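You operate a simulated robot arm through the tools that you are given. There is no shell and no other tool.

You run a simulated robot arm. Do the job below in one go: nothing can be reset, and whatever is moved stays where it is left.

JOB
Zero the empty balancer on a fresh run.
Fine: shut the guard, switch on, run it, press zero once, then switch off.

It is judged by the outcome, as a careful person would: the job done as asked, and still so three seconds after it is handed in. It fails if anything else is knocked over, pushed out of place, dropped, spilled or broken.

ROBOT AND FRAMES
A 6-joint arm with a two-finger gripper, fixed in place. Base frame: the origin is on the floor under the middle of its stand, x ahead of it, y to its left, z up. Units: mm, rad, N and s.
With the tool pointing down near the work surface it reaches from about 500 to 820 mm from the base axis. Its first joint turns from -2.897 to 2.897 rad. Payload 1.66 kg.
The tool frame sits at the grasp point between the pads (the TCP): z along the fingers, y along the line on which they close. The tips reach 16 mm beyond it. The gripper opens to 111 mm; its body begins 104 mm behind the TCP.
Orientation is that of the tool frame in the base frame, as a unit quaternion [x, y, z, w]. With the fingers straight down and closing along the base's y, the tool's x points along the base's -x, its y along +y and its z along -z.

CONTROLS
- The arm moves only by the tool jog_arm. Its argument "targets" is a list of rows, each a list of 7 numbers: the shift along the base's x, y, z in units of 30 mm (1.0 is 30 mm), then the turn, a rotation vector about the base's x, y, z in units of 4 degrees (1.0 is 4 degrees), then the gripper command, from -1 (shut) to 1 (fully open), values between in proportion. In form: [[x, y, z, ax, ay, az, grip], ...]. A call has 1 to 20 rows; each row shifts and turns the commanded pose from where the row before left it. A call with a number of a shift or a turn outside -1 to 1 is refused whole. Rows are played at 5 a second. More than 50 mm and 0.15 rad between two rows, or a gripper value outside its range, and nothing of the call is played. A pose out of reach is approached as far as the arm can. The call stops where the force on the tool passes 40 N (or 10 N more than at its start, if that is more) or the arm is blocked; 0.2 s more then pass. Each finger travels about 169.8 mm/s and halts on what it meets, pressing with about 32 N; the grip force reading is that of the motor and also rises with nothing between the fingers. The clock runs only during rows and for 0.2 s after the last one: add rows that do not move to give the fingers time. It gives the time, the measured TCP pose, the force on the tool (base axes), the opening and the grip force at its end, in the units of the frame above (readings bear some noise), with the torque about the TCP (base axes, N m) and any sound that the robot's microphone picked up, and new pictures: "show" is both (left out), scene, wrist or none.
- Cameras (640 x 400 px; columns grow to the right, rows downward): "scene" is fixed at [230.6, -505, 1489.1]; the picture's right is [0.85, -0.52, 0.00], its down [-0.37, -0.60, -0.71] and it looks along [0.37, 0.61, -0.70] (base axes); focal length 319 px, centre (320, 200). "wrist" rides on the gripper at [70, 13, -143] in the tool frame; the picture's right is [-0.19, 0.98, 0.00], its down [-0.87, -0.17, -0.47] and it looks along [-0.46, -0.09, 0.88] (tool axes); focal length 230 px, centre (320, 200). There is no depth. A picture from a camera that has moved, and an enlarged one, comes with that camera's place and axes in the base frame and with its lens. The place of the scene camera against the robot may be out by one fixed shift of up to 18 mm in any direction.
- lift_body(by): moves the trunk up (or, below 0, down) by that many mm; the arm rides with it, the base frame stays. It gives what a move gives, with no picture.
- inspect(camera, box): a new picture of the part [left, top, right, bottom] of that camera's present view, enlarged. The clock stands still meanwhile.
- sign_off(): hands the job in; it is judged then, once.

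Nothing tells you positions but the pictures and the camera data. Unless the task says otherwise, let go and move clear before handing in.

The tools are called after ">>>" as a command line: name --pt "numbers of a row" for each row, then --argument value for the rest, lists and objects as JSON in quotes. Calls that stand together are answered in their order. jog_arm: Moves the arm, as the interface text tells. Its arguments: {"type":"object","properties":{"targets":{"type":"array","items":{"type":"array","items":{"type":"number"}}},"show":{"type":"string","enum":["both","scene","wrist","none"]}},"required":["targets"]} The other tools are called the same way: lift_body (by) moves the trunk up or down; inspect (camera, box) takes an enlarged picture of a part of a camera's view; sign_off () hands the job in.

At the start:

```text
t: 0.0
eef_pos: [360.3, 24.8, 1165.6]
orientation: [0.0, 1.0, 0.0, -0.001]
wrist_force: [-0.2, -0.4, 0.5]
ft_torque: [0.04, 0.01, 0.01]
gripper_width: 111.0
grasp_force: 0.0
trunk travel left (down, up): [-275.0, 315.0]
```

scene: 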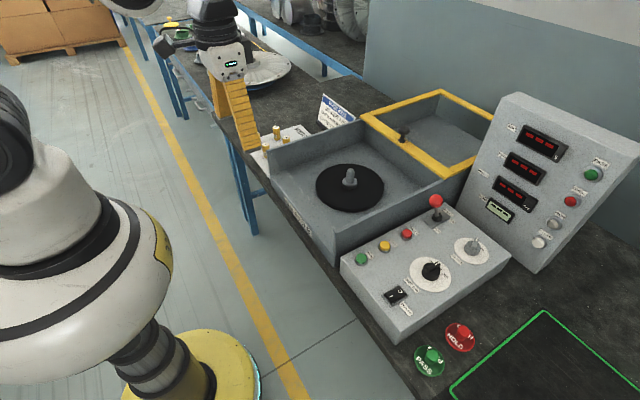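
wrist: 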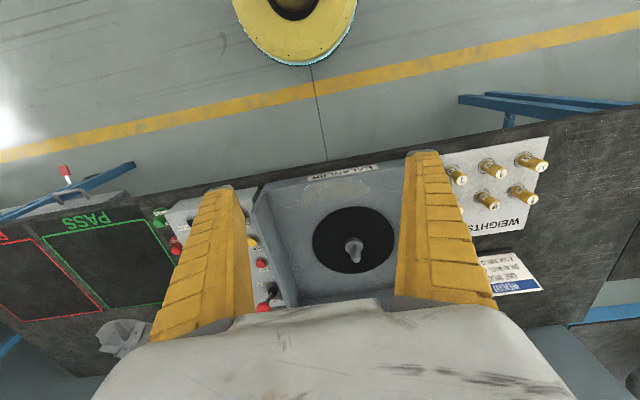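

I see a balancer box with a sliding or hinged yellow-framed guard behind the rotor, a control box with buttons, switches and dials, and a display panel with more buttons. I'll enlarge the pictures first to read the labels.

>>> inspect --camera "scene" --box '[330, 180, 530, 350]'

>>> inspect --camera "scene" --box '[470, 90, 640, 280]'

>>> inspect --camera "scene" --box '[240, 80, 510, 260]'

>>> inspect --camera "wrist" --box '[440, 230, 560, 310]'

```text
2.35 times, centred on (430, 265) of scene
camera zoom: at [230.6, -505.0, 1489.1], right [0.85, -0.52, 0.0], down [-0.37, -0.6, -0.71], along [0.37, 0.61, -0.7], focal length 750 px, centre (61, 47)
```

zoom: 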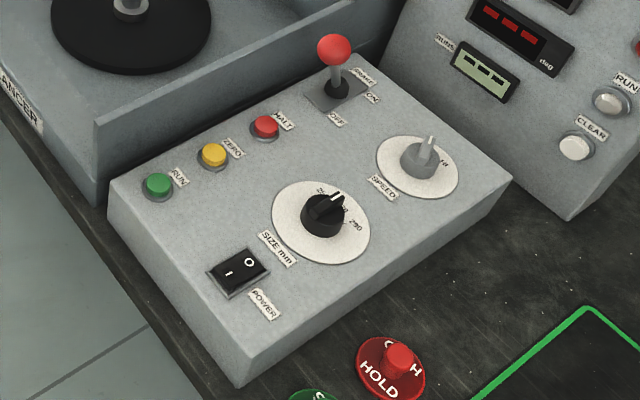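

```text
2.11 times, centred on (555, 185) of scene
camera zoom: at [230.6, -505.0, 1489.1], right [0.85, -0.52, 0.0], down [-0.37, -0.6, -0.71], along [0.37, 0.61, -0.7], focal length 671 px, centre (-175, 232)
```

zoom: 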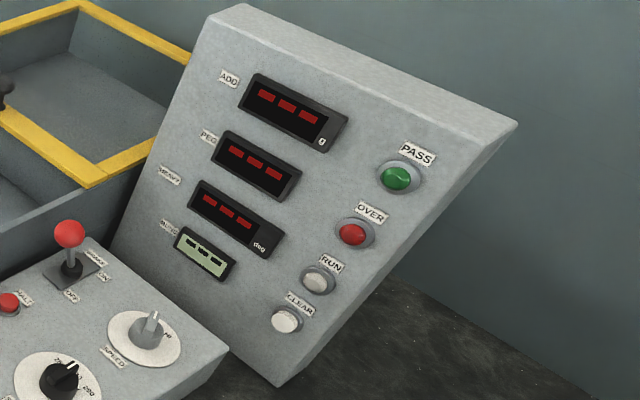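

```text
2.22 times, centred on (375, 170) of scene
camera zoom: at [230.6, -505.0, 1489.1], right [0.85, -0.52, 0.0], down [-0.37, -0.6, -0.71], along [0.37, 0.61, -0.7], focal length 708 px, centre (198, 267)
```

zoom: 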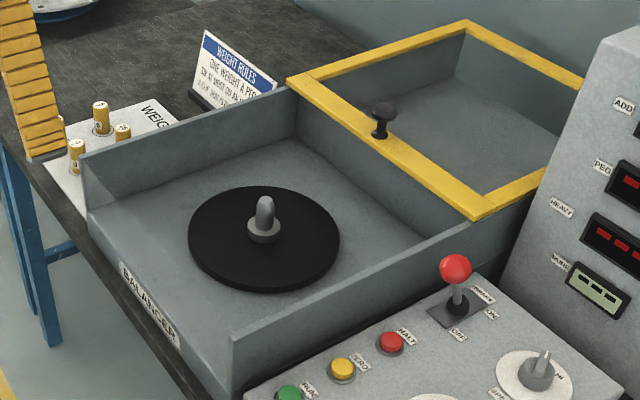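

```text
5.00 times, centred on (500, 270) of wrist
camera zoom: at [289.6, 38.8, 1308.9], right [0.19, 0.98, 0.0], down [0.87, -0.17, 0.47], along [0.46, -0.09, -0.88], focal length 1150 px, centre (-580, -150)
```

zoom: 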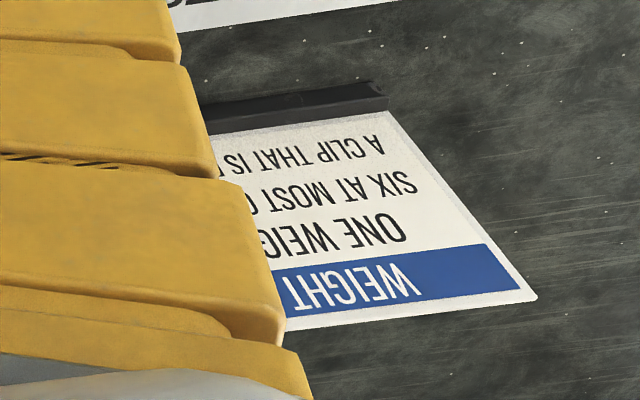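

The guard looks like a yellow-framed sliding lid with a black knob, parked behind the rotor. I need to read the small labels by the lever and dials before deciding anything.

>>> inspect --camera "scene" --box '[415, 190, 465, 225]'

>>> inspect --camera "scene" --box '[440, 225, 500, 270]'

>>> inspect --camera "scene" --box '[400, 245, 465, 295]'

>>> inspect --camera "scene" --box '[375, 275, 425, 320]'

>>> inspect --camera "scene" --box '[345, 220, 425, 275]'

>>> inspect --camera "scene" --box '[475, 190, 530, 225]'

>>> inspect --camera "scene" --box '[360, 90, 480, 190]'

>>> inspect --camera "scene" --box '[310, 85, 370, 135]'

```text
11.43 times, centred on (440, 208) of scene
camera zoom: at [230.6, -505.0, 1489.1], right [0.85, -0.52, 0.0], down [-0.37, -0.6, -0.71], along [0.37, 0.61, -0.7], focal length 3643 px, centre (-1051, 114)
```

zoom: 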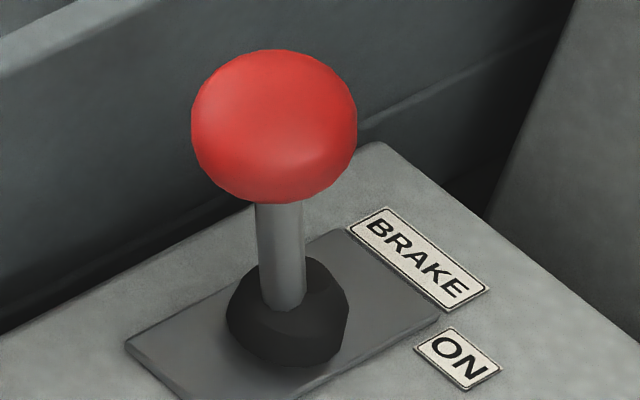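

```text
8.89 times, centred on (470, 248) of scene
camera zoom: at [230.6, -505.0, 1489.1], right [0.85, -0.52, 0.0], down [-0.37, -0.6, -0.71], along [0.37, 0.61, -0.7], focal length 2833 px, centre (-1013, -222)
```

zoom: 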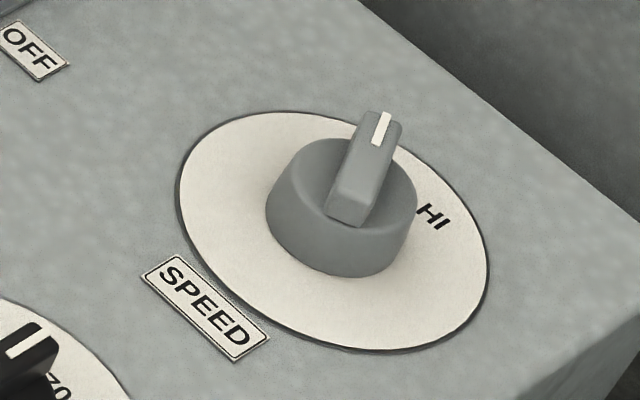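

```text
8.00 times, centred on (432, 270) of scene
camera zoom: at [230.6, -505.0, 1489.1], right [0.85, -0.52, 0.0], down [-0.37, -0.6, -0.71], along [0.37, 0.61, -0.7], focal length 2550 px, centre (-580, -360)
```

zoom: 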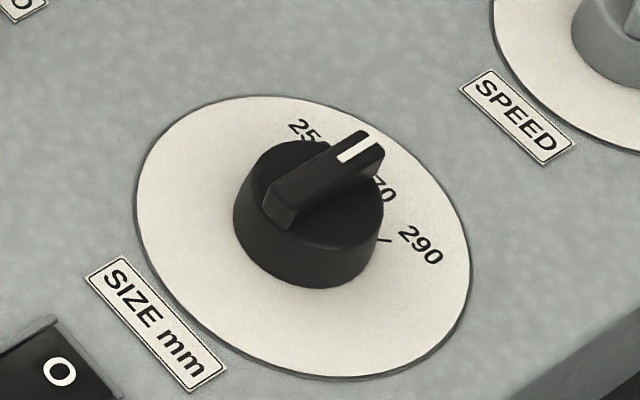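

```text
8.89 times, centred on (400, 298) of scene
camera zoom: at [230.6, -505.0, 1489.1], right [0.85, -0.52, 0.0], down [-0.37, -0.6, -0.71], along [0.37, 0.61, -0.7], focal length 2833 px, centre (-391, -667)
```

zoom: 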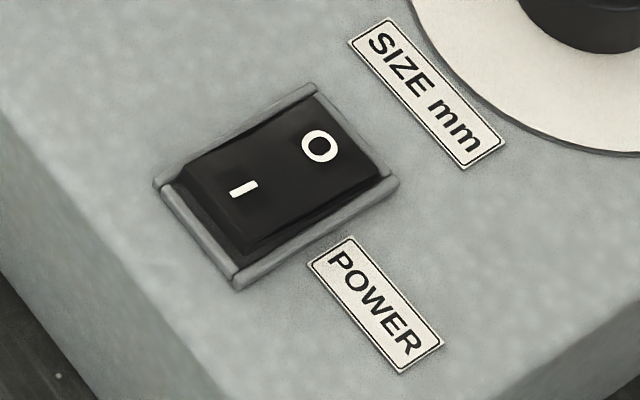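

```text
7.27 times, centred on (385, 248) of scene
camera zoom: at [230.6, -505.0, 1489.1], right [0.85, -0.52, 0.0], down [-0.37, -0.6, -0.71], along [0.37, 0.61, -0.7], focal length 2318 px, centre (-153, -146)
```

zoom: 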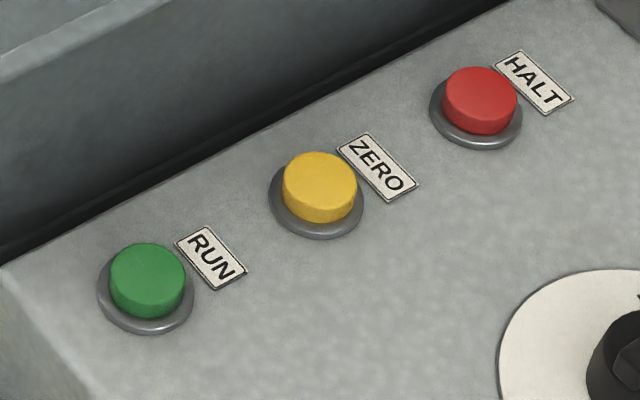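

```text
11.43 times, centred on (502, 208) of scene
camera zoom: at [230.6, -505.0, 1489.1], right [0.85, -0.52, 0.0], down [-0.37, -0.6, -0.71], along [0.37, 0.61, -0.7], focal length 3643 px, centre (-1766, 114)
```

zoom: 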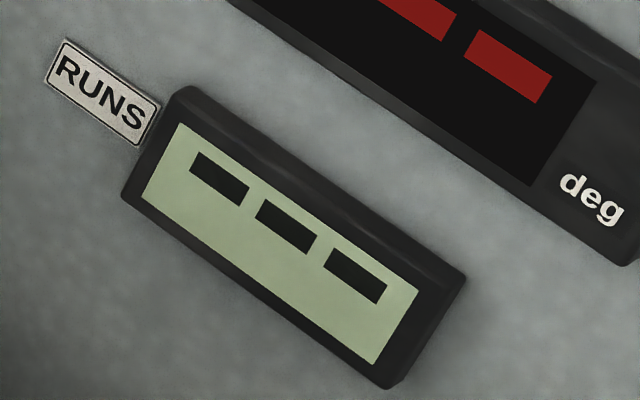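

```text
4.00 times, centred on (420, 140) of scene
camera zoom: at [230.6, -505.0, 1489.1], right [0.85, -0.52, 0.0], down [-0.37, -0.6, -0.71], along [0.37, 0.61, -0.7], focal length 1275 px, centre (-80, 440)
```

zoom: 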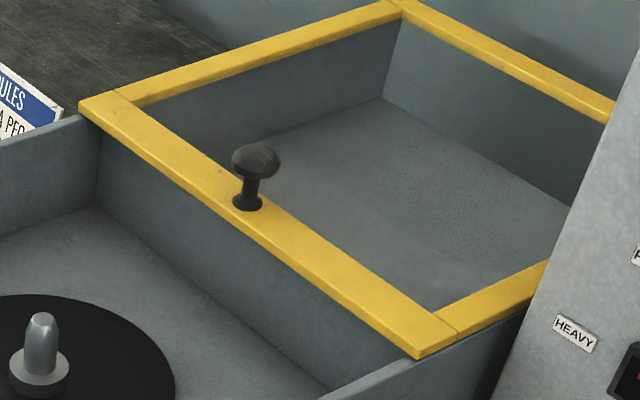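

```text
8.00 times, centred on (340, 110) of scene
camera zoom: at [230.6, -505.0, 1489.1], right [0.85, -0.52, 0.0], down [-0.37, -0.6, -0.71], along [0.37, 0.61, -0.7], focal length 2550 px, centre (160, 920)
```

zoom: 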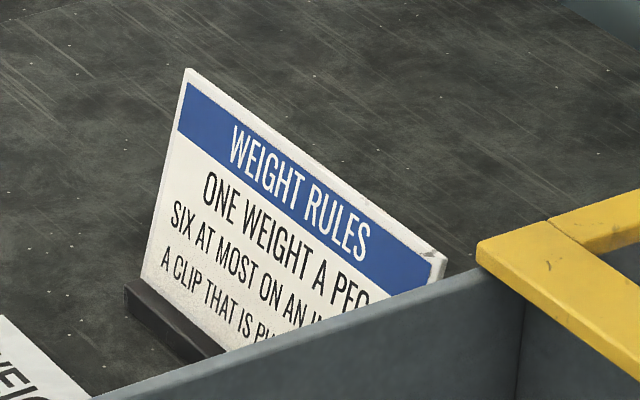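

The rotor is empty, power looks to be at O, and there is a brake lever with ON/OFF labels whose position I still need to judge. I take the rotor to be at about (660, 45) and the control box top at z≈872. I'll move the wrist camera forward, high above everything, for a better look.

>>> jog_arm --pt "1 0 0 0 0 0 1" --pt "1 0 0 0 0 0 1" --pt "1 0 0 0 0 0 1" --pt "1 0 0.5 0 0 0 1" --pt "1 0 0.5 0 0 0 1" --pt "1 0 0.5 0 0 0 1" --pt "0 0 0 0 0 0 1"

```text
t: 1.6
eef_pos: [540.1, 24.2, 1209.3]
orientation: [0.0, 1.0, 0.0, 0.0]
wrist_force: [-0.5, 0.2, 0.5]
ft_torque: [-0.01, 0.03, -0.01]
gripper_width: 110.9
grasp_force: 0.1
trunk travel left (down, up): [-275.0, 315.0]
camera wrist: at [471.4, 38.6, 1352.6], right [0.19, 0.98, 0.0], down [0.87, -0.17, 0.47], along [0.46, -0.09, -0.88], focal length 230 px, centre (320, 200)
```

scene: 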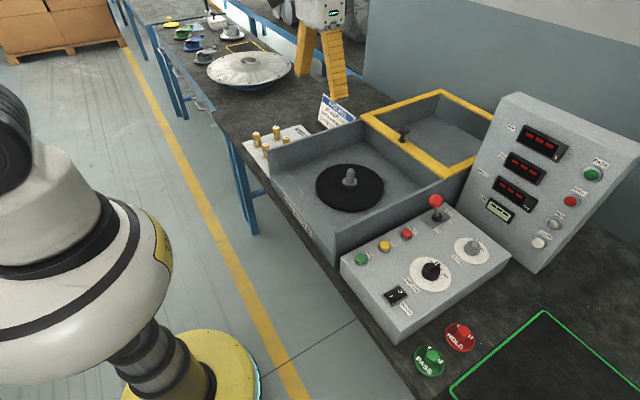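
wrist: 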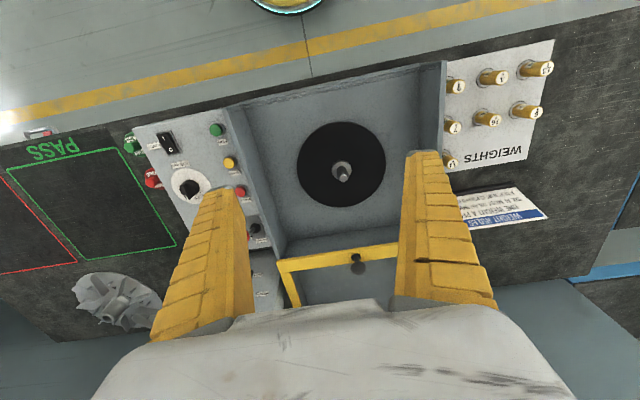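

The wrist view now shows the rotor, the guard's front bar with its knob, and the control box. I'll enlarge parts of it for the lever position and precise locations.

>>> inspect --camera "wrist" --box '[230, 190, 310, 310]'

>>> inspect --camera "wrist" --box '[270, 230, 410, 310]'

>>> inspect --camera "wrist" --box '[130, 110, 250, 210]'

>>> inspect --camera "wrist" --box '[280, 110, 410, 220]'

```text
3.33 times, centred on (270, 250) of wrist
camera zoom: at [471.4, 38.6, 1352.6], right [0.19, 0.98, 0.0], down [0.87, -0.17, 0.47], along [0.46, -0.09, -0.88], focal length 767 px, centre (487, 33)
```

zoom: 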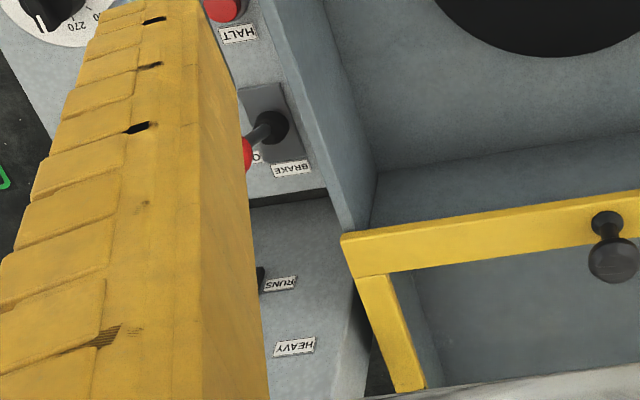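

```text
4.57 times, centred on (340, 270) of wrist
camera zoom: at [471.4, 38.6, 1352.6], right [0.19, 0.98, 0.0], down [0.87, -0.17, 0.47], along [0.46, -0.09, -0.88], focal length 1052 px, centre (229, -120)
```

zoom: 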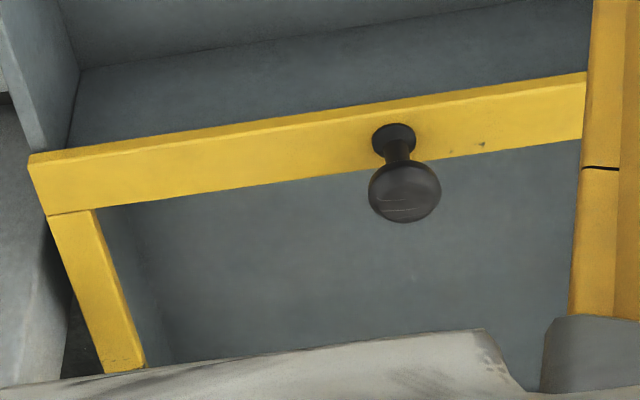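

```text
4.00 times, centred on (190, 160) of wrist
camera zoom: at [471.4, 38.6, 1352.6], right [0.19, 0.98, 0.0], down [0.87, -0.17, 0.47], along [0.46, -0.09, -0.88], focal length 920 px, centre (840, 360)
```

zoom: 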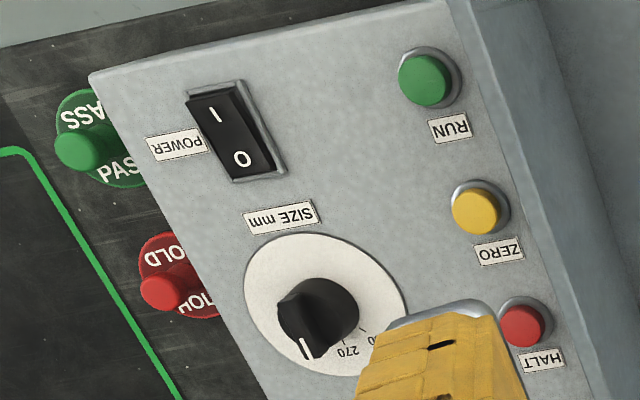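

```text
3.64 times, centred on (345, 165) of wrist
camera zoom: at [471.4, 38.6, 1352.6], right [0.19, 0.98, 0.0], down [0.87, -0.17, 0.47], along [0.46, -0.09, -0.88], focal length 837 px, centre (229, 327)
```

zoom: 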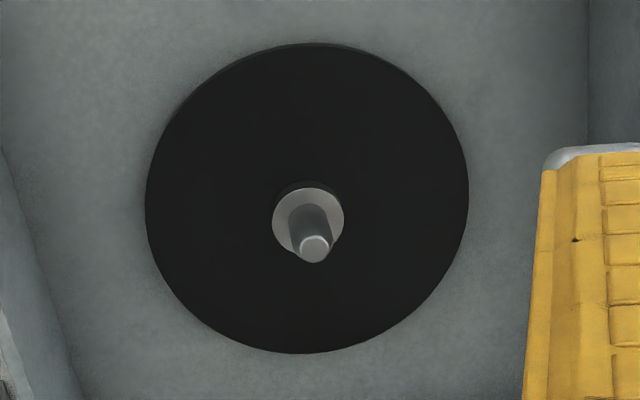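

The brake lever leans toward the robot, which is the OFF side, and the rocker looks to be at O. I put the guard knob at about (850, 51) with its head near z≈977, slightly past straight-down reach, so I'll tilt the tool forward and come toward it from above.

>>> jog_arm --pt "1 0.15 0 0 -1 0 1" --pt "1 0.15 0 0 -1 0 1" --pt "1 0.15 0 0 -1 0 1" --pt "1 0.15 0 0 -1 0 1" --pt "1 0.15 0 0 -1 0 1" --pt "1 0.15 0 0 -1 0 1" --pt "0.6 0 -1 0 0 0 1" --pt "0.6 0 -1 0 0 0 1" --pt "0 0 0 0 0 0 1"

```text
t: 3.6
eef_pos: [756.5, 50.8, 1153.2]
orientation: [0.001, 0.978, 0.0, 0.208]
wrist_force: [0.0, -0.9, 0.9]
ft_torque: [0.02, 0.0, 0.03]
gripper_width: 111.1
grasp_force: 0.0
trunk travel left (down, up): [-275.0, 315.0]
camera wrist: at [634.9, 64.9, 1256.0], right [0.17, 0.98, 0.08], down [0.6, -0.17, 0.78], along [0.78, -0.09, -0.62], focal length 230 px, centre (320, 200)
```

scene: 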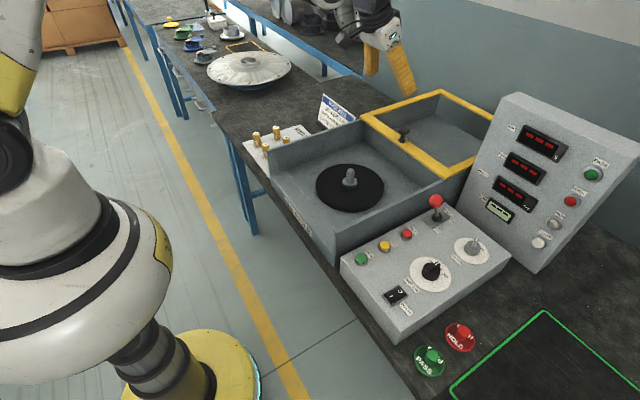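
wrist: 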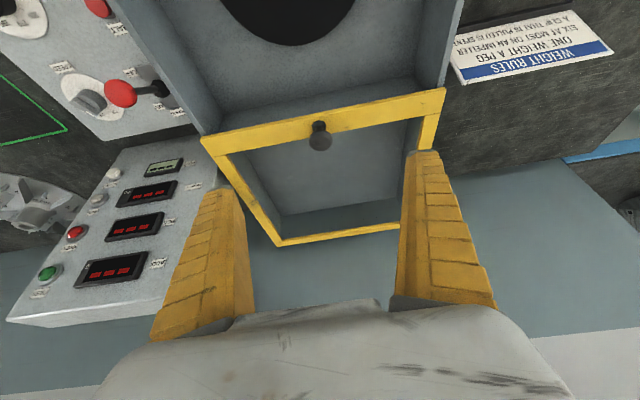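

The tilt works and the knob is in clear view on the front bar of the guard. I'll enlarge it to refine its position before reaching for it.

>>> inspect --camera "wrist" --box '[270, 90, 370, 170]'

>>> inspect --camera "wrist" --box '[30, 130, 210, 290]'

>>> inspect --camera "wrist" --box '[40, 40, 200, 150]'

```text
5.00 times, centred on (320, 130) of wrist
camera zoom: at [634.9, 64.9, 1256.0], right [0.17, 0.98, 0.08], down [0.6, -0.17, 0.78], along [0.78, -0.09, -0.62], focal length 1150 px, centre (320, 550)
```

zoom: 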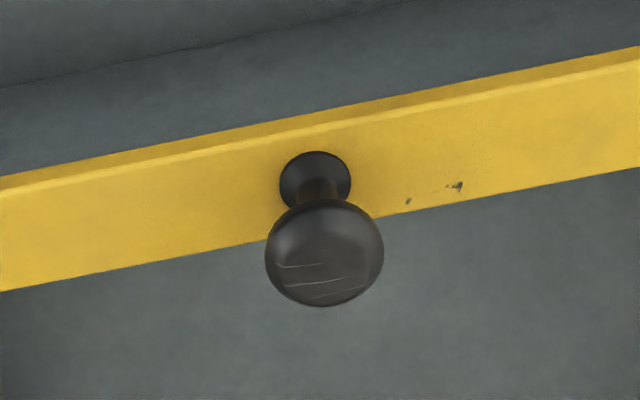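

```text
2.50 times, centred on (120, 210) of wrist
camera zoom: at [634.9, 64.9, 1256.0], right [0.17, 0.98, 0.08], down [0.6, -0.17, 0.78], along [0.78, -0.09, -0.62], focal length 575 px, centre (820, 175)
```

zoom: 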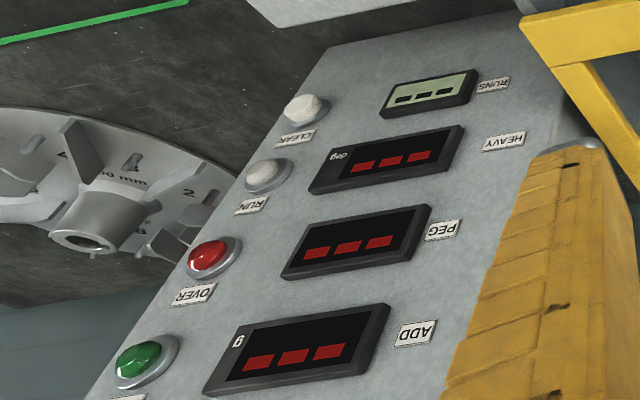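

```text
3.64 times, centred on (120, 95) of wrist
camera zoom: at [634.9, 64.9, 1256.0], right [0.17, 0.98, 0.08], down [0.6, -0.17, 0.78], along [0.78, -0.09, -0.62], focal length 837 px, centre (1047, 582)
```

zoom: 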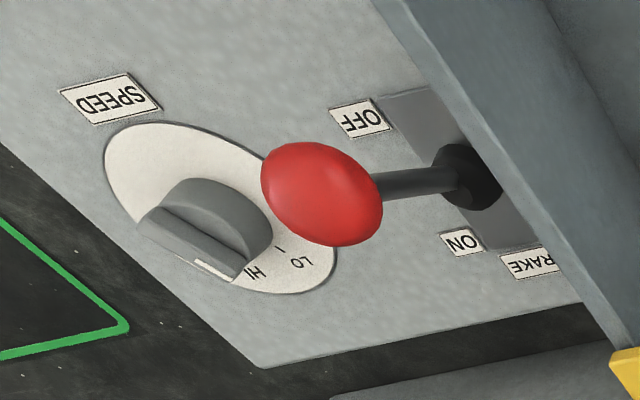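

The knob head is at about (848, 50.5), z≈977–985, and the brake is confirmed OFF (lever leans to the OFF label). I'll move to a point about 80 mm back from it along the finger direction, gripper open.

>>> jog_arm --pt "0.49 0 -0.875 0 0 0 1" --pt "0.49 0 -0.875 0 0 0 1" --pt "0.49 0 -0.875 0 0 0 1" --pt "0.49 0 -0.875 0 0 0 1" --pt "0 0 0 0 0 0 1"

```text
t: 4.8
eef_pos: [814.3, 50.8, 1046.4]
orientation: [0.0, 0.978, 0.0, 0.208]
wrist_force: [0.0, -0.3, 0.1]
ft_torque: [0.0, 0.01, -0.03]
gripper_width: 111.1
grasp_force: 0.1
trunk travel left (down, up): [-275.0, 315.0]
camera wrist: at [693.1, 65.2, 1147.9], right [0.17, 0.98, 0.08], down [0.6, -0.17, 0.78], along [0.78, -0.09, -0.62], focal length 230 px, centre (320, 200)
```

scene: 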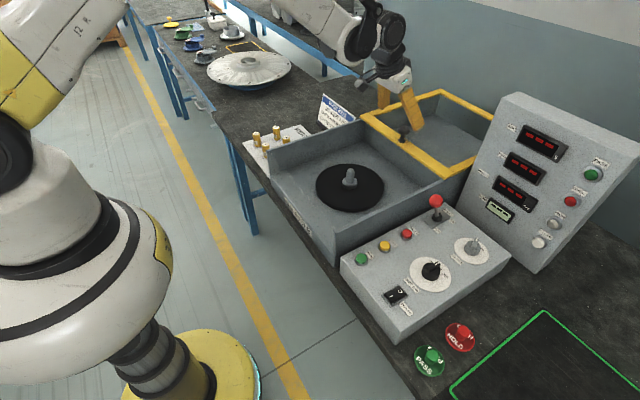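
wrist: 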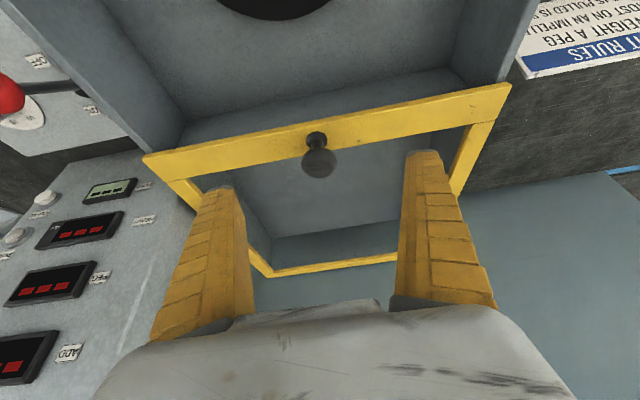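

The knob is centred between the fingers' planes; its head is at about (846, 50). I'll go down so that the pads straddle the head, without closing yet.

>>> jog_arm --pt "0.35 0 -0.78 0 0 0 1" --pt "0.35 0 -0.78 0 0 0 1" --pt "0.36 0 -0.78 0 0 0 1" --pt "0 0 0 0 0 0 1"

```text
t: 5.8
eef_pos: [847.2, 51.2, 974.8]
orientation: [0.001, 0.978, 0.0, 0.208]
wrist_force: [0.4, 0.8, 0.9]
ft_torque: [0.03, -0.03, 0.01]
gripper_width: 110.8
grasp_force: 0.0
trunk travel left (down, up): [-275.0, 315.0]
camera wrist: at [724.3, 65.9, 1077.3], right [0.17, 0.98, 0.08], down [0.6, -0.17, 0.78], along [0.78, -0.09, -0.62], focal length 230 px, centre (320, 200)
```

scene: 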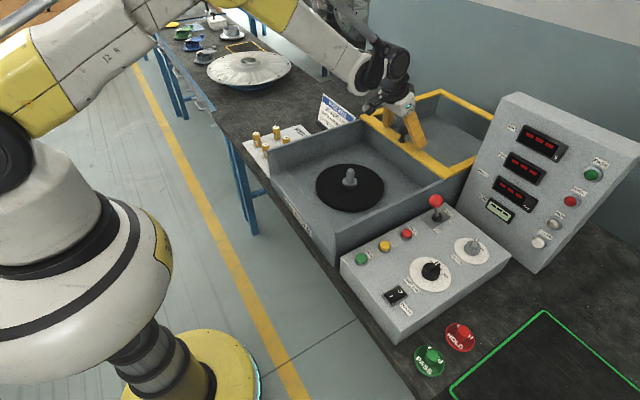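
wrist: 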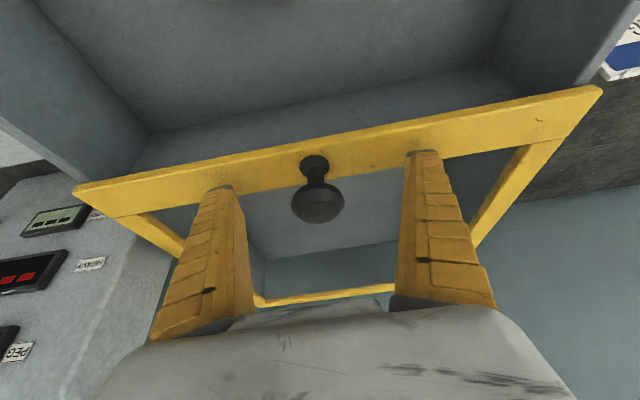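

The head sits almost exactly at the grasp point between the pads. Now I'll close on it.

>>> jog_arm --pt "0 0 0 0 0 0 -1" --pt "0 0 0 0 0 0 -1" --pt "0 0 0 0 0 0 -1" --pt "0 0 0 0 0 0 -1"

```text
t: 6.8
eef_pos: [848.5, 50.1, 970.9]
orientation: [0.001, 0.979, 0.0, 0.206]
wrist_force: [-2.0, -12.2, -34.9]
ft_torque: [-0.02, -0.2, 0.04]
gripper_width: 18.2
grasp_force: 34.3
trunk travel left (down, up): [-275.0, 315.0]
camera wrist: at [726.8, 64.5, 1074.6], right [0.17, 0.98, 0.08], down [0.6, -0.17, 0.78], along [0.78, -0.09, -0.62], focal length 230 px, centre (320, 200)
```

scene: 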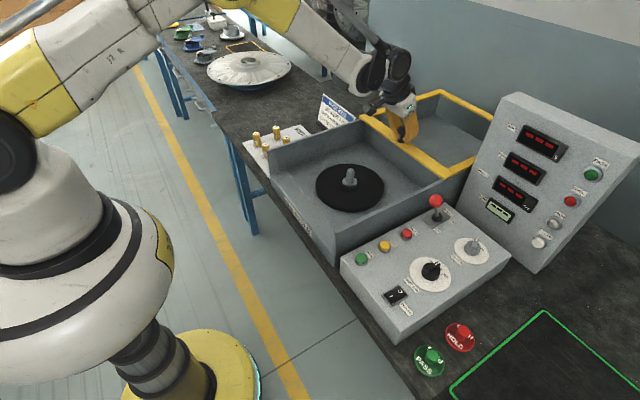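
wrist: 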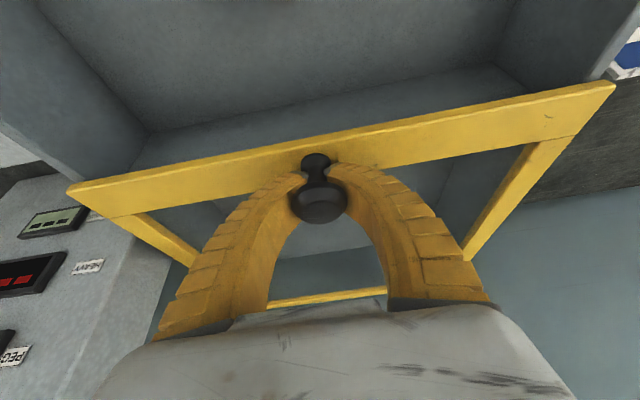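

The fingers have wrapped round the neck under the knob's head and are pulled down with about 35 N, so I'll ease the arm down a little to relax this before pulling the guard.

>>> jog_arm --pt "0 0 -0.1 0 0 0 -1" --pt "0 0 -0.05 0 0 0 -1" --pt "0 0 0 0 0 0 -1" --show "wrist"

```text
t: 7.6
eef_pos: [847.3, 50.6, 971.6]
orientation: [0.0, 0.978, 0.001, 0.209]
wrist_force: [1.8, -12.9, -5.1]
ft_torque: [-0.06, 0.01, 0.11]
gripper_width: 17.9
grasp_force: 34.3
trunk travel left (down, up): [-275.0, 315.0]
camera wrist: at [724.7, 64.3, 1073.5], right [0.17, 0.98, 0.08], down [0.6, -0.17, 0.78], along [0.78, -0.09, -0.62], focal length 230 px, centre (320, 200)
```

wrist: 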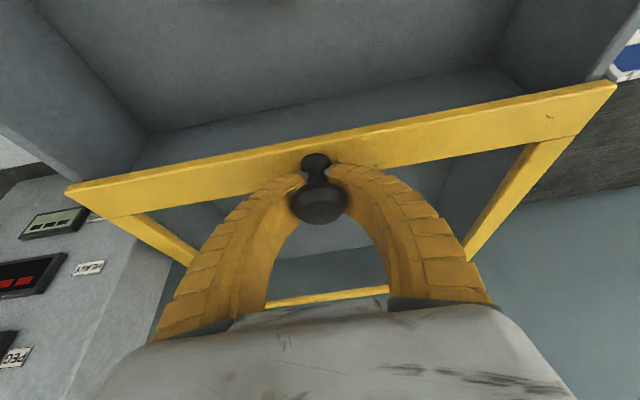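

Force has relaxed to a few newtons. I'll pull the guard gently toward the robot, a first short stretch to see if it slides.

>>> jog_arm --pt "-0.2 -0.03 0 0 0 0 -1" --pt "-0.4 0 0 0 0 0 -1" --pt "-0.5 0 0 0 0 0 -1" --pt "-0.5 0 0 0 0 0 -1" --pt "0 0 0 0 0 0 -1"

```text
t: 8.8
eef_pos: [798.9, 49.7, 970.0]
orientation: [0.001, 0.978, 0.0, 0.208]
wrist_force: [-0.2, -6.1, -6.5]
ft_torque: [-0.02, -0.29, 0.07]
gripper_width: 17.9
grasp_force: 34.1
trunk travel left (down, up): [-275.0, 315.0]
camera wrist: at [676.8, 64.3, 1073.2], right [0.17, 0.98, 0.08], down [0.6, -0.17, 0.78], along [0.78, -0.09, -0.62], focal length 230 px, centre (320, 200)
```

scene: 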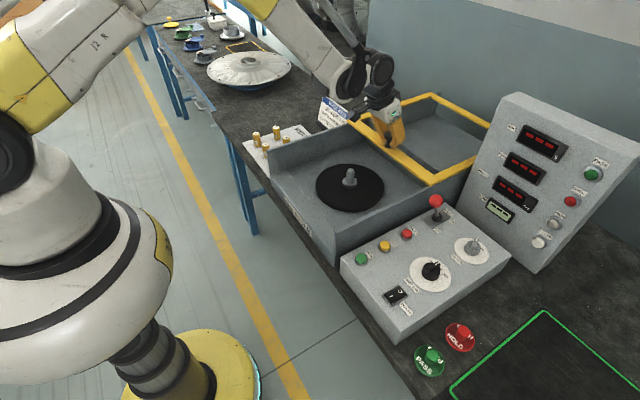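
wrist: 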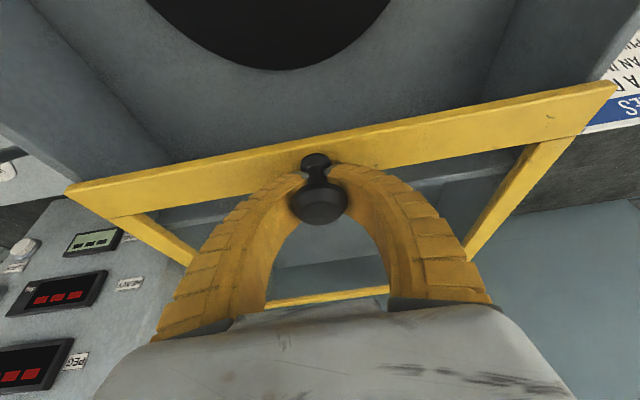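

The guard slides freely along with the hand. I'll keep pulling, slowly straightening the tool as it comes nearer.

>>> jog_arm --pt "-0.5 0 0 0 0.3 0 -1" --pt "-0.6 0 0 0 0.4 0 -1" --pt "-0.6 0 0 0 0.4 0 -1" --pt "-0.6 0 0 0 0.4 0 -1" --pt "-0.6 0 0 0 0.4 0 -1" --pt "-0.6 0 0 0 0.4 0 -1" --pt "-0.6 0 0 0 0.4 0 -1" --pt "0 0 0 0 0 0 -1"

```text
t: 10.6
eef_pos: [676.0, 48.9, 970.2]
orientation: [0.0, 0.993, 0.001, 0.114]
wrist_force: [-0.8, -16.6, -31.5]
ft_torque: [0.04, -0.97, 0.07]
gripper_width: 19.1
grasp_force: 34.1
trunk travel left (down, up): [-275.0, 315.0]
camera wrist: at [576.1, 64.4, 1093.9], right [0.19, 0.98, 0.04], down [0.74, -0.17, 0.66], along [0.65, -0.09, -0.75], focal length 230 px, centre (320, 200)
```

scene: 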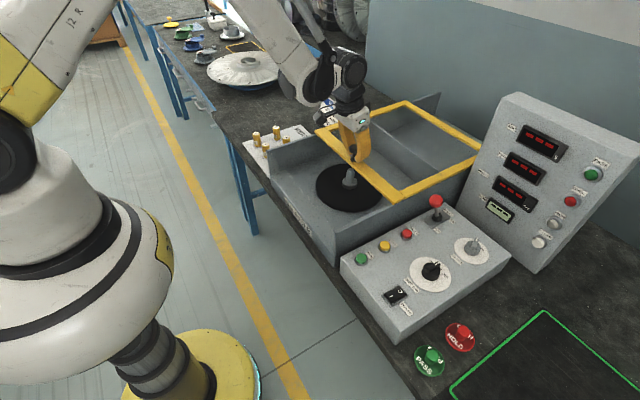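
wrist: 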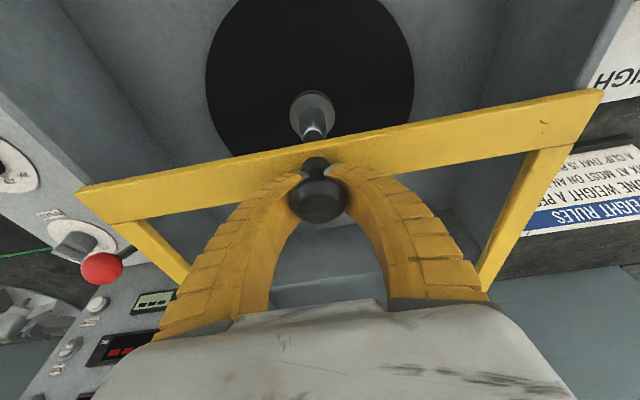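

The guard is about halfway; straightening raised the downward pull to 31 N, so I'll ease down and sideways a touch and then continue without turning.

>>> jog_arm --pt "0 -0.04 -0.08 0 0 0 -1" --pt "0 0 -0.04 0 0 0 -1" --pt "0 0 0 0 0 0 -1" --show "none"

```text
t: 11.4
eef_pos: [675.4, 49.8, 969.4]
orientation: [-0.001, 0.993, 0.0, 0.116]
wrist_force: [1.4, -4.0, 6.8]
ft_torque: [-0.03, -0.26, 0.05]
gripper_width: 18.2
grasp_force: 33.6
trunk travel left (down, up): [-275.0, 315.0]
```

Forces are low again. I'll keep pulling toward the robot in moderate steps.

>>> jog_arm --pt "-0.5 0 0 0 0 0 -1" --pt "-0.6 0 0 0 0 0 -1" --pt "-0.6 0 0 0 0 0 -1" --pt "-0.6 0 0 0 0 0 -1" --pt "-0.6 0 0 0 0 0 -1" --pt "0 0 0 0 0 0 -1"

```text
t: 12.8
eef_pos: [587.1, 49.2, 966.7]
orientation: [0.0, 0.993, -0.001, 0.117]
wrist_force: [-0.7, 11.4, 11.4]
ft_torque: [-0.04, -0.05, -0.07]
gripper_width: 17.8
grasp_force: 34.2
trunk travel left (down, up): [-275.0, 315.0]
camera wrist: at [486.6, 64.2, 1090.7], right [0.18, 0.98, 0.04], down [0.73, -0.17, 0.66], along [0.65, -0.09, -0.75], focal length 230 px, centre (320, 200)
```

scene: 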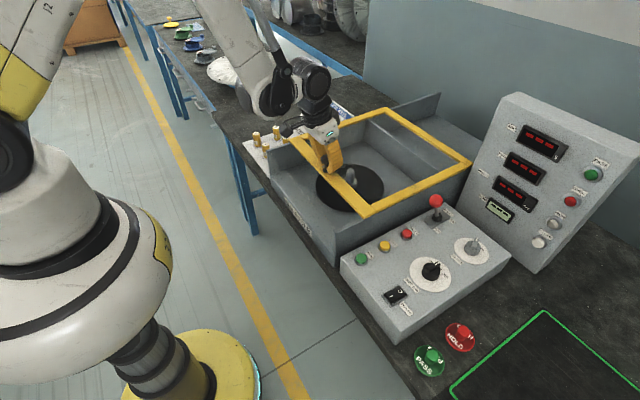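
wrist: 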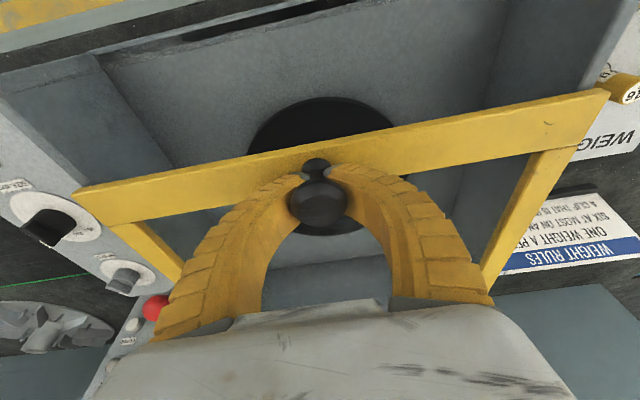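

It is still sliding freely; the front edge of the tray is perhaps 70–90 mm further. I'll go on in smaller steps, letting the force tell me where the stop is.

>>> jog_arm --pt "-0.4 0 0.03 0 0 0 -1" --pt "-0.4 0 0.03 0 0 0 -1" --pt "-0.4 0 0 0 0 0 -1" --pt "-0.4 0 0 0 0 0 -1" --pt "-0.3 0 0 0 0 0 -1" --pt "0 0 0 0 0 0 -1"

```text
t: 14.2
eef_pos: [531.0, 50.4, 969.4]
orientation: [0.0, 0.993, 0.0, 0.114]
wrist_force: [-0.5, 0.7, -13.1]
ft_torque: [-0.09, 0.07, -0.04]
gripper_width: 17.9
grasp_force: 34.4
trunk travel left (down, up): [-275.0, 315.0]
camera wrist: at [430.6, 64.5, 1092.1], right [0.19, 0.98, 0.04], down [0.74, -0.17, 0.66], along [0.65, -0.09, -0.75], focal length 230 px, centre (320, 200)
```

scene: 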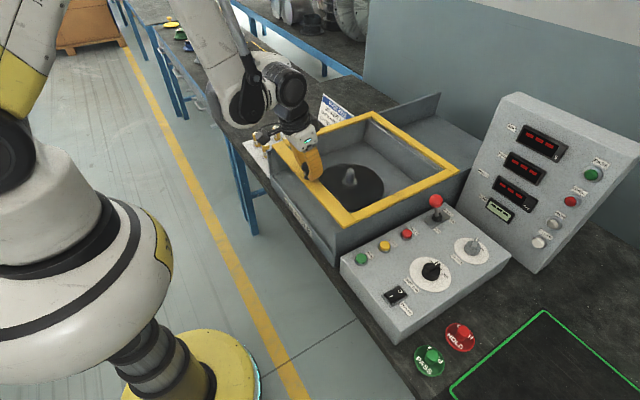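
wrist: 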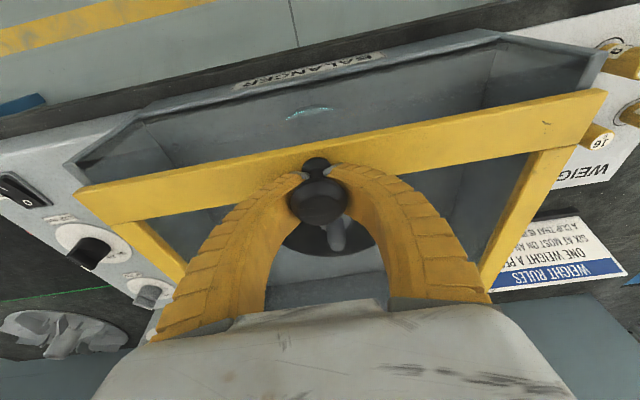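

The front wall of the tray is now about 35 mm ahead of the guard's front bar. I'll go on in small steps until it meets its stop.

>>> jog_arm --pt "-0.2 0 -0.03 0 0 0 -1" --pt "-0.2 0 0 0 0 0 -1" --pt "-0.2 0 0 0 0 0 -1" --pt "-0.2 0 0 0 0 0 -1" --pt "-0.15 0 0 0 0 0 -1" --pt "0 0 0 0 0 0 -1"

```text
t: 15.0
eef_pos: [518.6, 49.0, 969.4]
orientation: [0.0, 0.994, 0.0, 0.111]
wrist_force: [-2.7, 0.5, -35.4]
ft_torque: [-0.06, -0.13, -0.03]
gripper_width: 18.3
grasp_force: 33.6
out of reach, approached as far as the arm can: row 3
trunk travel left (down, up): [-275.0, 315.0]
stopped in row 3: the force on the tool passed its limit at 44 N (the readings are from after the stop); the commanded pose is now the measured one
camera wrist: at [418.7, 64.5, 1093.8], right [0.19, 0.98, 0.04], down [0.74, -0.17, 0.65], along [0.65, -0.09, -0.76], focal length 230 px, centre (320, 200)
```

scene: 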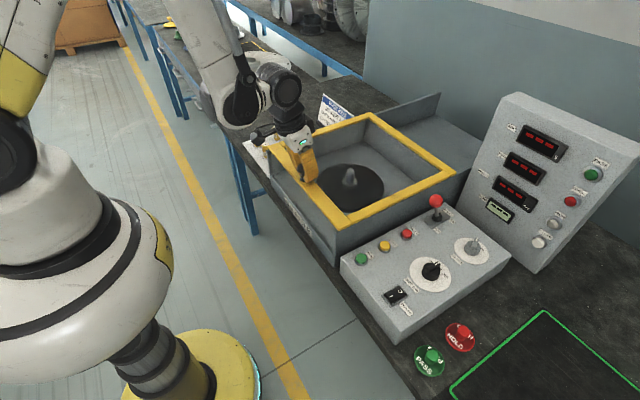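
wrist: 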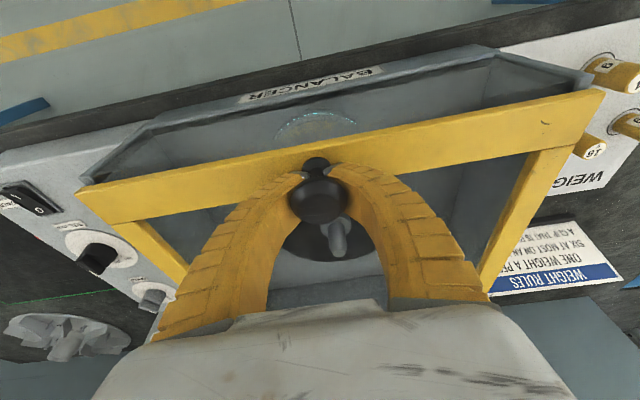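

The guard's still a little short of the front and the arm can't come closer with this forward tilt. I'll let go, straighten the tool to vertical around the knob, and re-grip.

>>> jog_arm --pt "0 0 0 0 0 0 1" --pt "0 0 0 0 0 0 1" --pt "0 0.03 0.3 0 0 0 1" --pt "0 0 0.3 0 0.7 0 1" --pt "0 0 0 0 0.9 0 1" --pt "0 0 0 0 0.9 0 1" --pt "0 0 0 0 0.8 0 1" --pt "0 0 0 0 0 0 1"

```text
t: 16.8
eef_pos: [517.1, 50.5, 989.0]
orientation: [0.0, 1.0, -0.001, -0.003]
wrist_force: [-0.2, 0.3, -0.4]
ft_torque: [0.01, -0.01, -0.02]
gripper_width: 110.7
grasp_force: 0.0
trunk travel left (down, up): [-275.0, 315.0]
camera wrist: at [447.8, 65.2, 1133.1], right [0.19, 0.98, 0.0], down [0.87, -0.17, 0.47], along [0.46, -0.09, -0.88], focal length 230 px, centre (320, 200)
```

scene: 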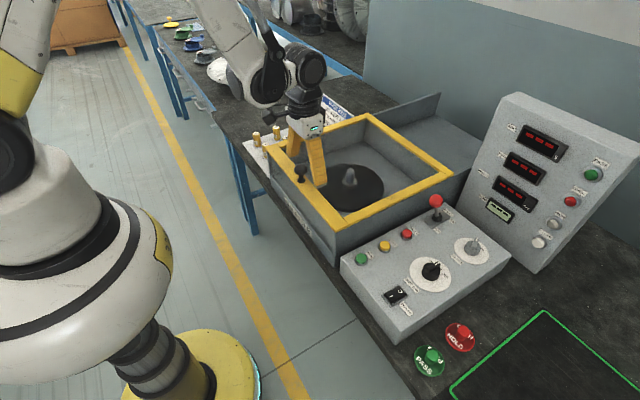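
wrist: 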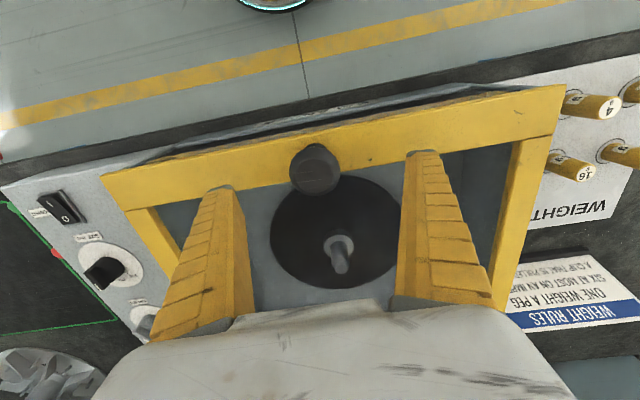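

The tool is now vertical, with the knob head about 14 mm nearer the robot than the grasp point. I'll enlarge the picture to see how far the guard is from its stop.

>>> inspect --camera "scene" --box '[260, 100, 480, 270]'

>>> inspect --camera "wrist" --box '[80, 70, 580, 300]'

>>> inspect --camera "scene" --box '[300, 190, 380, 270]'

```text
2.35 times, centred on (370, 185) of scene
camera zoom: at [230.6, -505.0, 1489.1], right [0.85, -0.52, 0.0], down [-0.37, -0.6, -0.71], along [0.37, 0.61, -0.7], focal length 750 px, centre (202, 235)
```

zoom: 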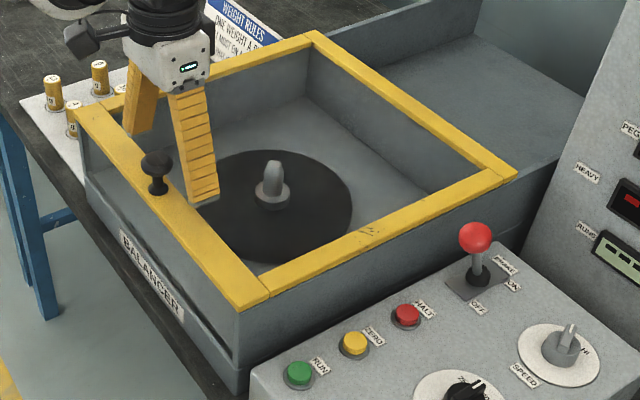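

```text
1.28 times, centred on (330, 185) of wrist
camera zoom: at [447.8, 65.2, 1133.1], right [0.19, 0.98, 0.0], down [0.87, -0.17, 0.47], along [0.46, -0.09, -0.88], focal length 294 px, centre (307, 219)
```

zoom: 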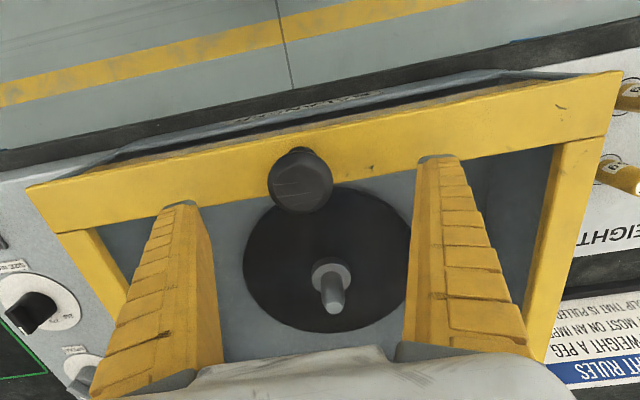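

```text
5.00 times, centred on (340, 230) of scene
camera zoom: at [230.6, -505.0, 1489.1], right [0.85, -0.52, 0.0], down [-0.37, -0.6, -0.71], along [0.37, 0.61, -0.7], focal length 1594 px, centre (220, 50)
```

zoom: 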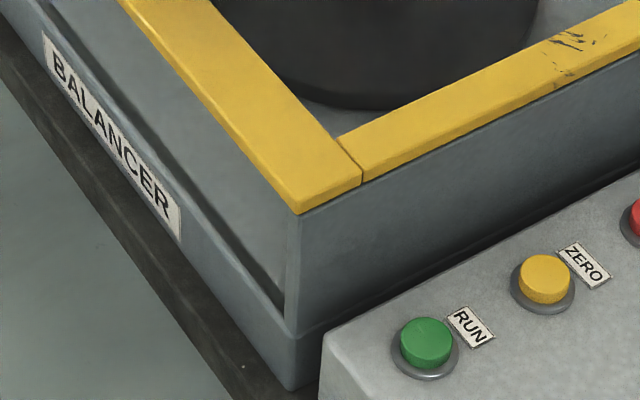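

The guard's front bar now looks flush with the front edge of the side walls. To make sure it is fully shut, I'll re-grip the knob at about x=504 with the vertical tool and pull gently to feel for the stop.

>>> jog_arm --pt "-0.22 0 0 0 0 0 1" --pt "-0.22 0 -0.35 0 0 0 1" --pt "0 0 -0.35 0 0 0 1" --pt "0 0 0 0 0 0 1" --show "wrist"

```text
t: 17.8
eef_pos: [503.3, 50.8, 968.1]
orientation: [0.001, 1.0, 0.0, -0.002]
wrist_force: [-1.0, -0.7, 0.2]
ft_torque: [0.01, 0.01, 0.01]
gripper_width: 110.9
grasp_force: 0.2
trunk travel left (down, up): [-275.0, 315.0]
camera wrist: at [434.9, 65.1, 1111.8], right [0.19, 0.98, 0.0], down [0.87, -0.17, 0.47], along [0.46, -0.09, -0.88], focal length 230 px, centre (320, 200)
```

wrist: 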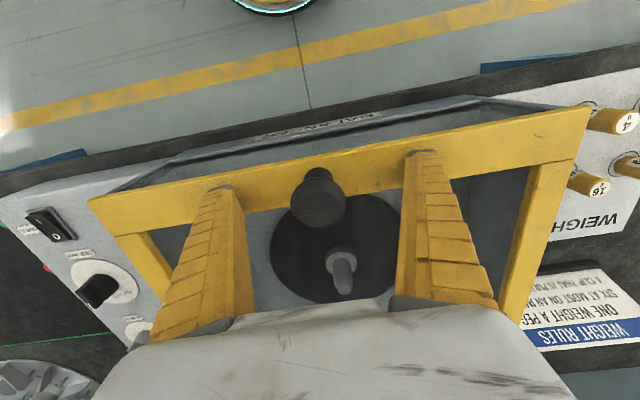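

The head is centred on the grasp point. I'll close and then pull gently toward the robot in small steps.

>>> jog_arm --pt "0 0 0 0 0 0 -1" --pt "0 0 0 0 0 0 -1" --pt "0 0 0 0 0 0 -1" --pt "0 0 0 0 0 0 -1" --show "none"

>>> jog_arm --pt "-0.1 0 -0.05 0 0 0 -1" --pt "-0.1 0 0 0 0 0 -1" --pt "-0.1 0 0 0 0 0 -1" --pt "-0.1 0 0 0 0 0 -1" --pt "0 0 0 0 0 0 -1"

```text
t: 18.8
eef_pos: [506.1, 50.2, 967.2]
orientation: [0.0, 1.0, 0.0, -0.003]
wrist_force: [-4.8, -6.1, -38.6]
ft_torque: [0.0, 0.12, 0.0]
gripper_width: 15.9
grasp_force: 34.3
trunk travel left (down, up): [-275.0, 315.0]
```

```text
t: 19.8
eef_pos: [502.0, 49.1, 964.9]
orientation: [0.001, 1.0, -0.001, 0.003]
wrist_force: [20.3, -5.6, -13.7]
ft_torque: [0.01, -0.91, -0.03]
gripper_width: 14.1
grasp_force: 33.6
trunk travel left (down, up): [-275.0, 315.0]
stopped in row 4: the force on the tool passed its limit at 55 N (the readings are from after the stop); the commanded pose is now the measured one
camera wrist: at [430.9, 64.8, 1108.2], right [0.19, 0.98, 0.0], down [0.86, -0.17, 0.48], along [0.47, -0.09, -0.88], focal length 230 px, centre (320, 200)
```

scene: 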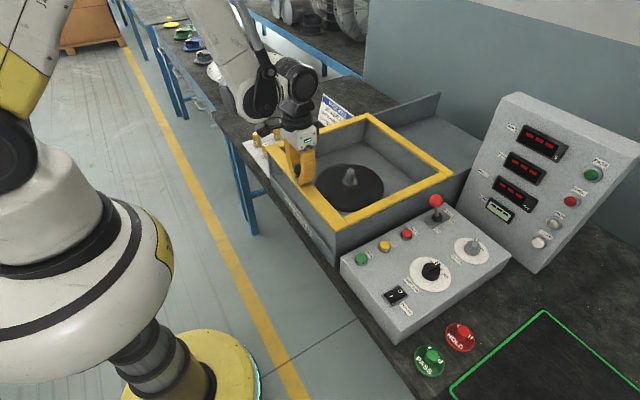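
wrist: 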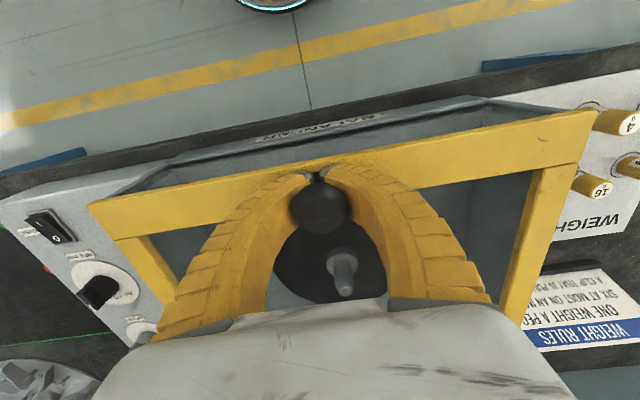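

The pull now meets a firm stop (x force rose to 20+ N with no motion), so the guard is shut. I'll release and rise clear.

>>> jog_arm --pt "0 0 0 0 0 0 1" --pt "0 0 0 0 0 0 1" --pt "0 0 0 0 0 0 1" --pt "0 0 1 0 0 0 1" --pt "0 0 1 0 0 0 1" --pt "0 0 1 0 0 0 1" --pt "0 0 1 0 0 0 1" --pt "0 0 1 0 0 0 1" --pt "0 0 0 0 0 0 1"

```text
t: 21.8
eef_pos: [497.4, 50.7, 1117.0]
orientation: [0.001, 1.0, 0.001, 0.001]
wrist_force: [-0.1, 0.3, 0.1]
ft_torque: [-0.01, 0.0, 0.0]
gripper_width: 110.8
grasp_force: 0.0
trunk travel left (down, up): [-275.0, 315.0]
camera wrist: at [427.1, 65.2, 1259.9], right [0.19, 0.98, 0.0], down [0.86, -0.17, 0.47], along [0.47, -0.09, -0.88], focal length 230 px, centre (320, 200)
```

scene: 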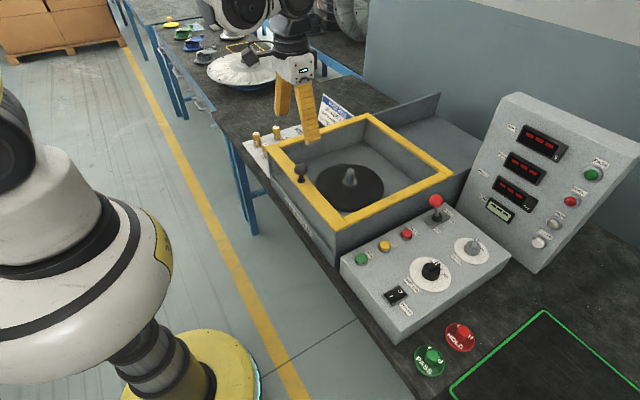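
wrist: 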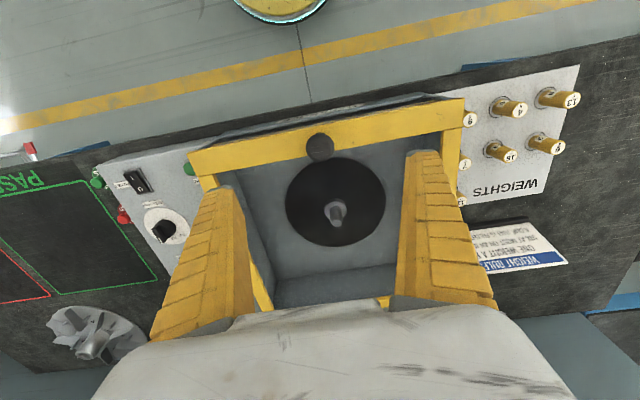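

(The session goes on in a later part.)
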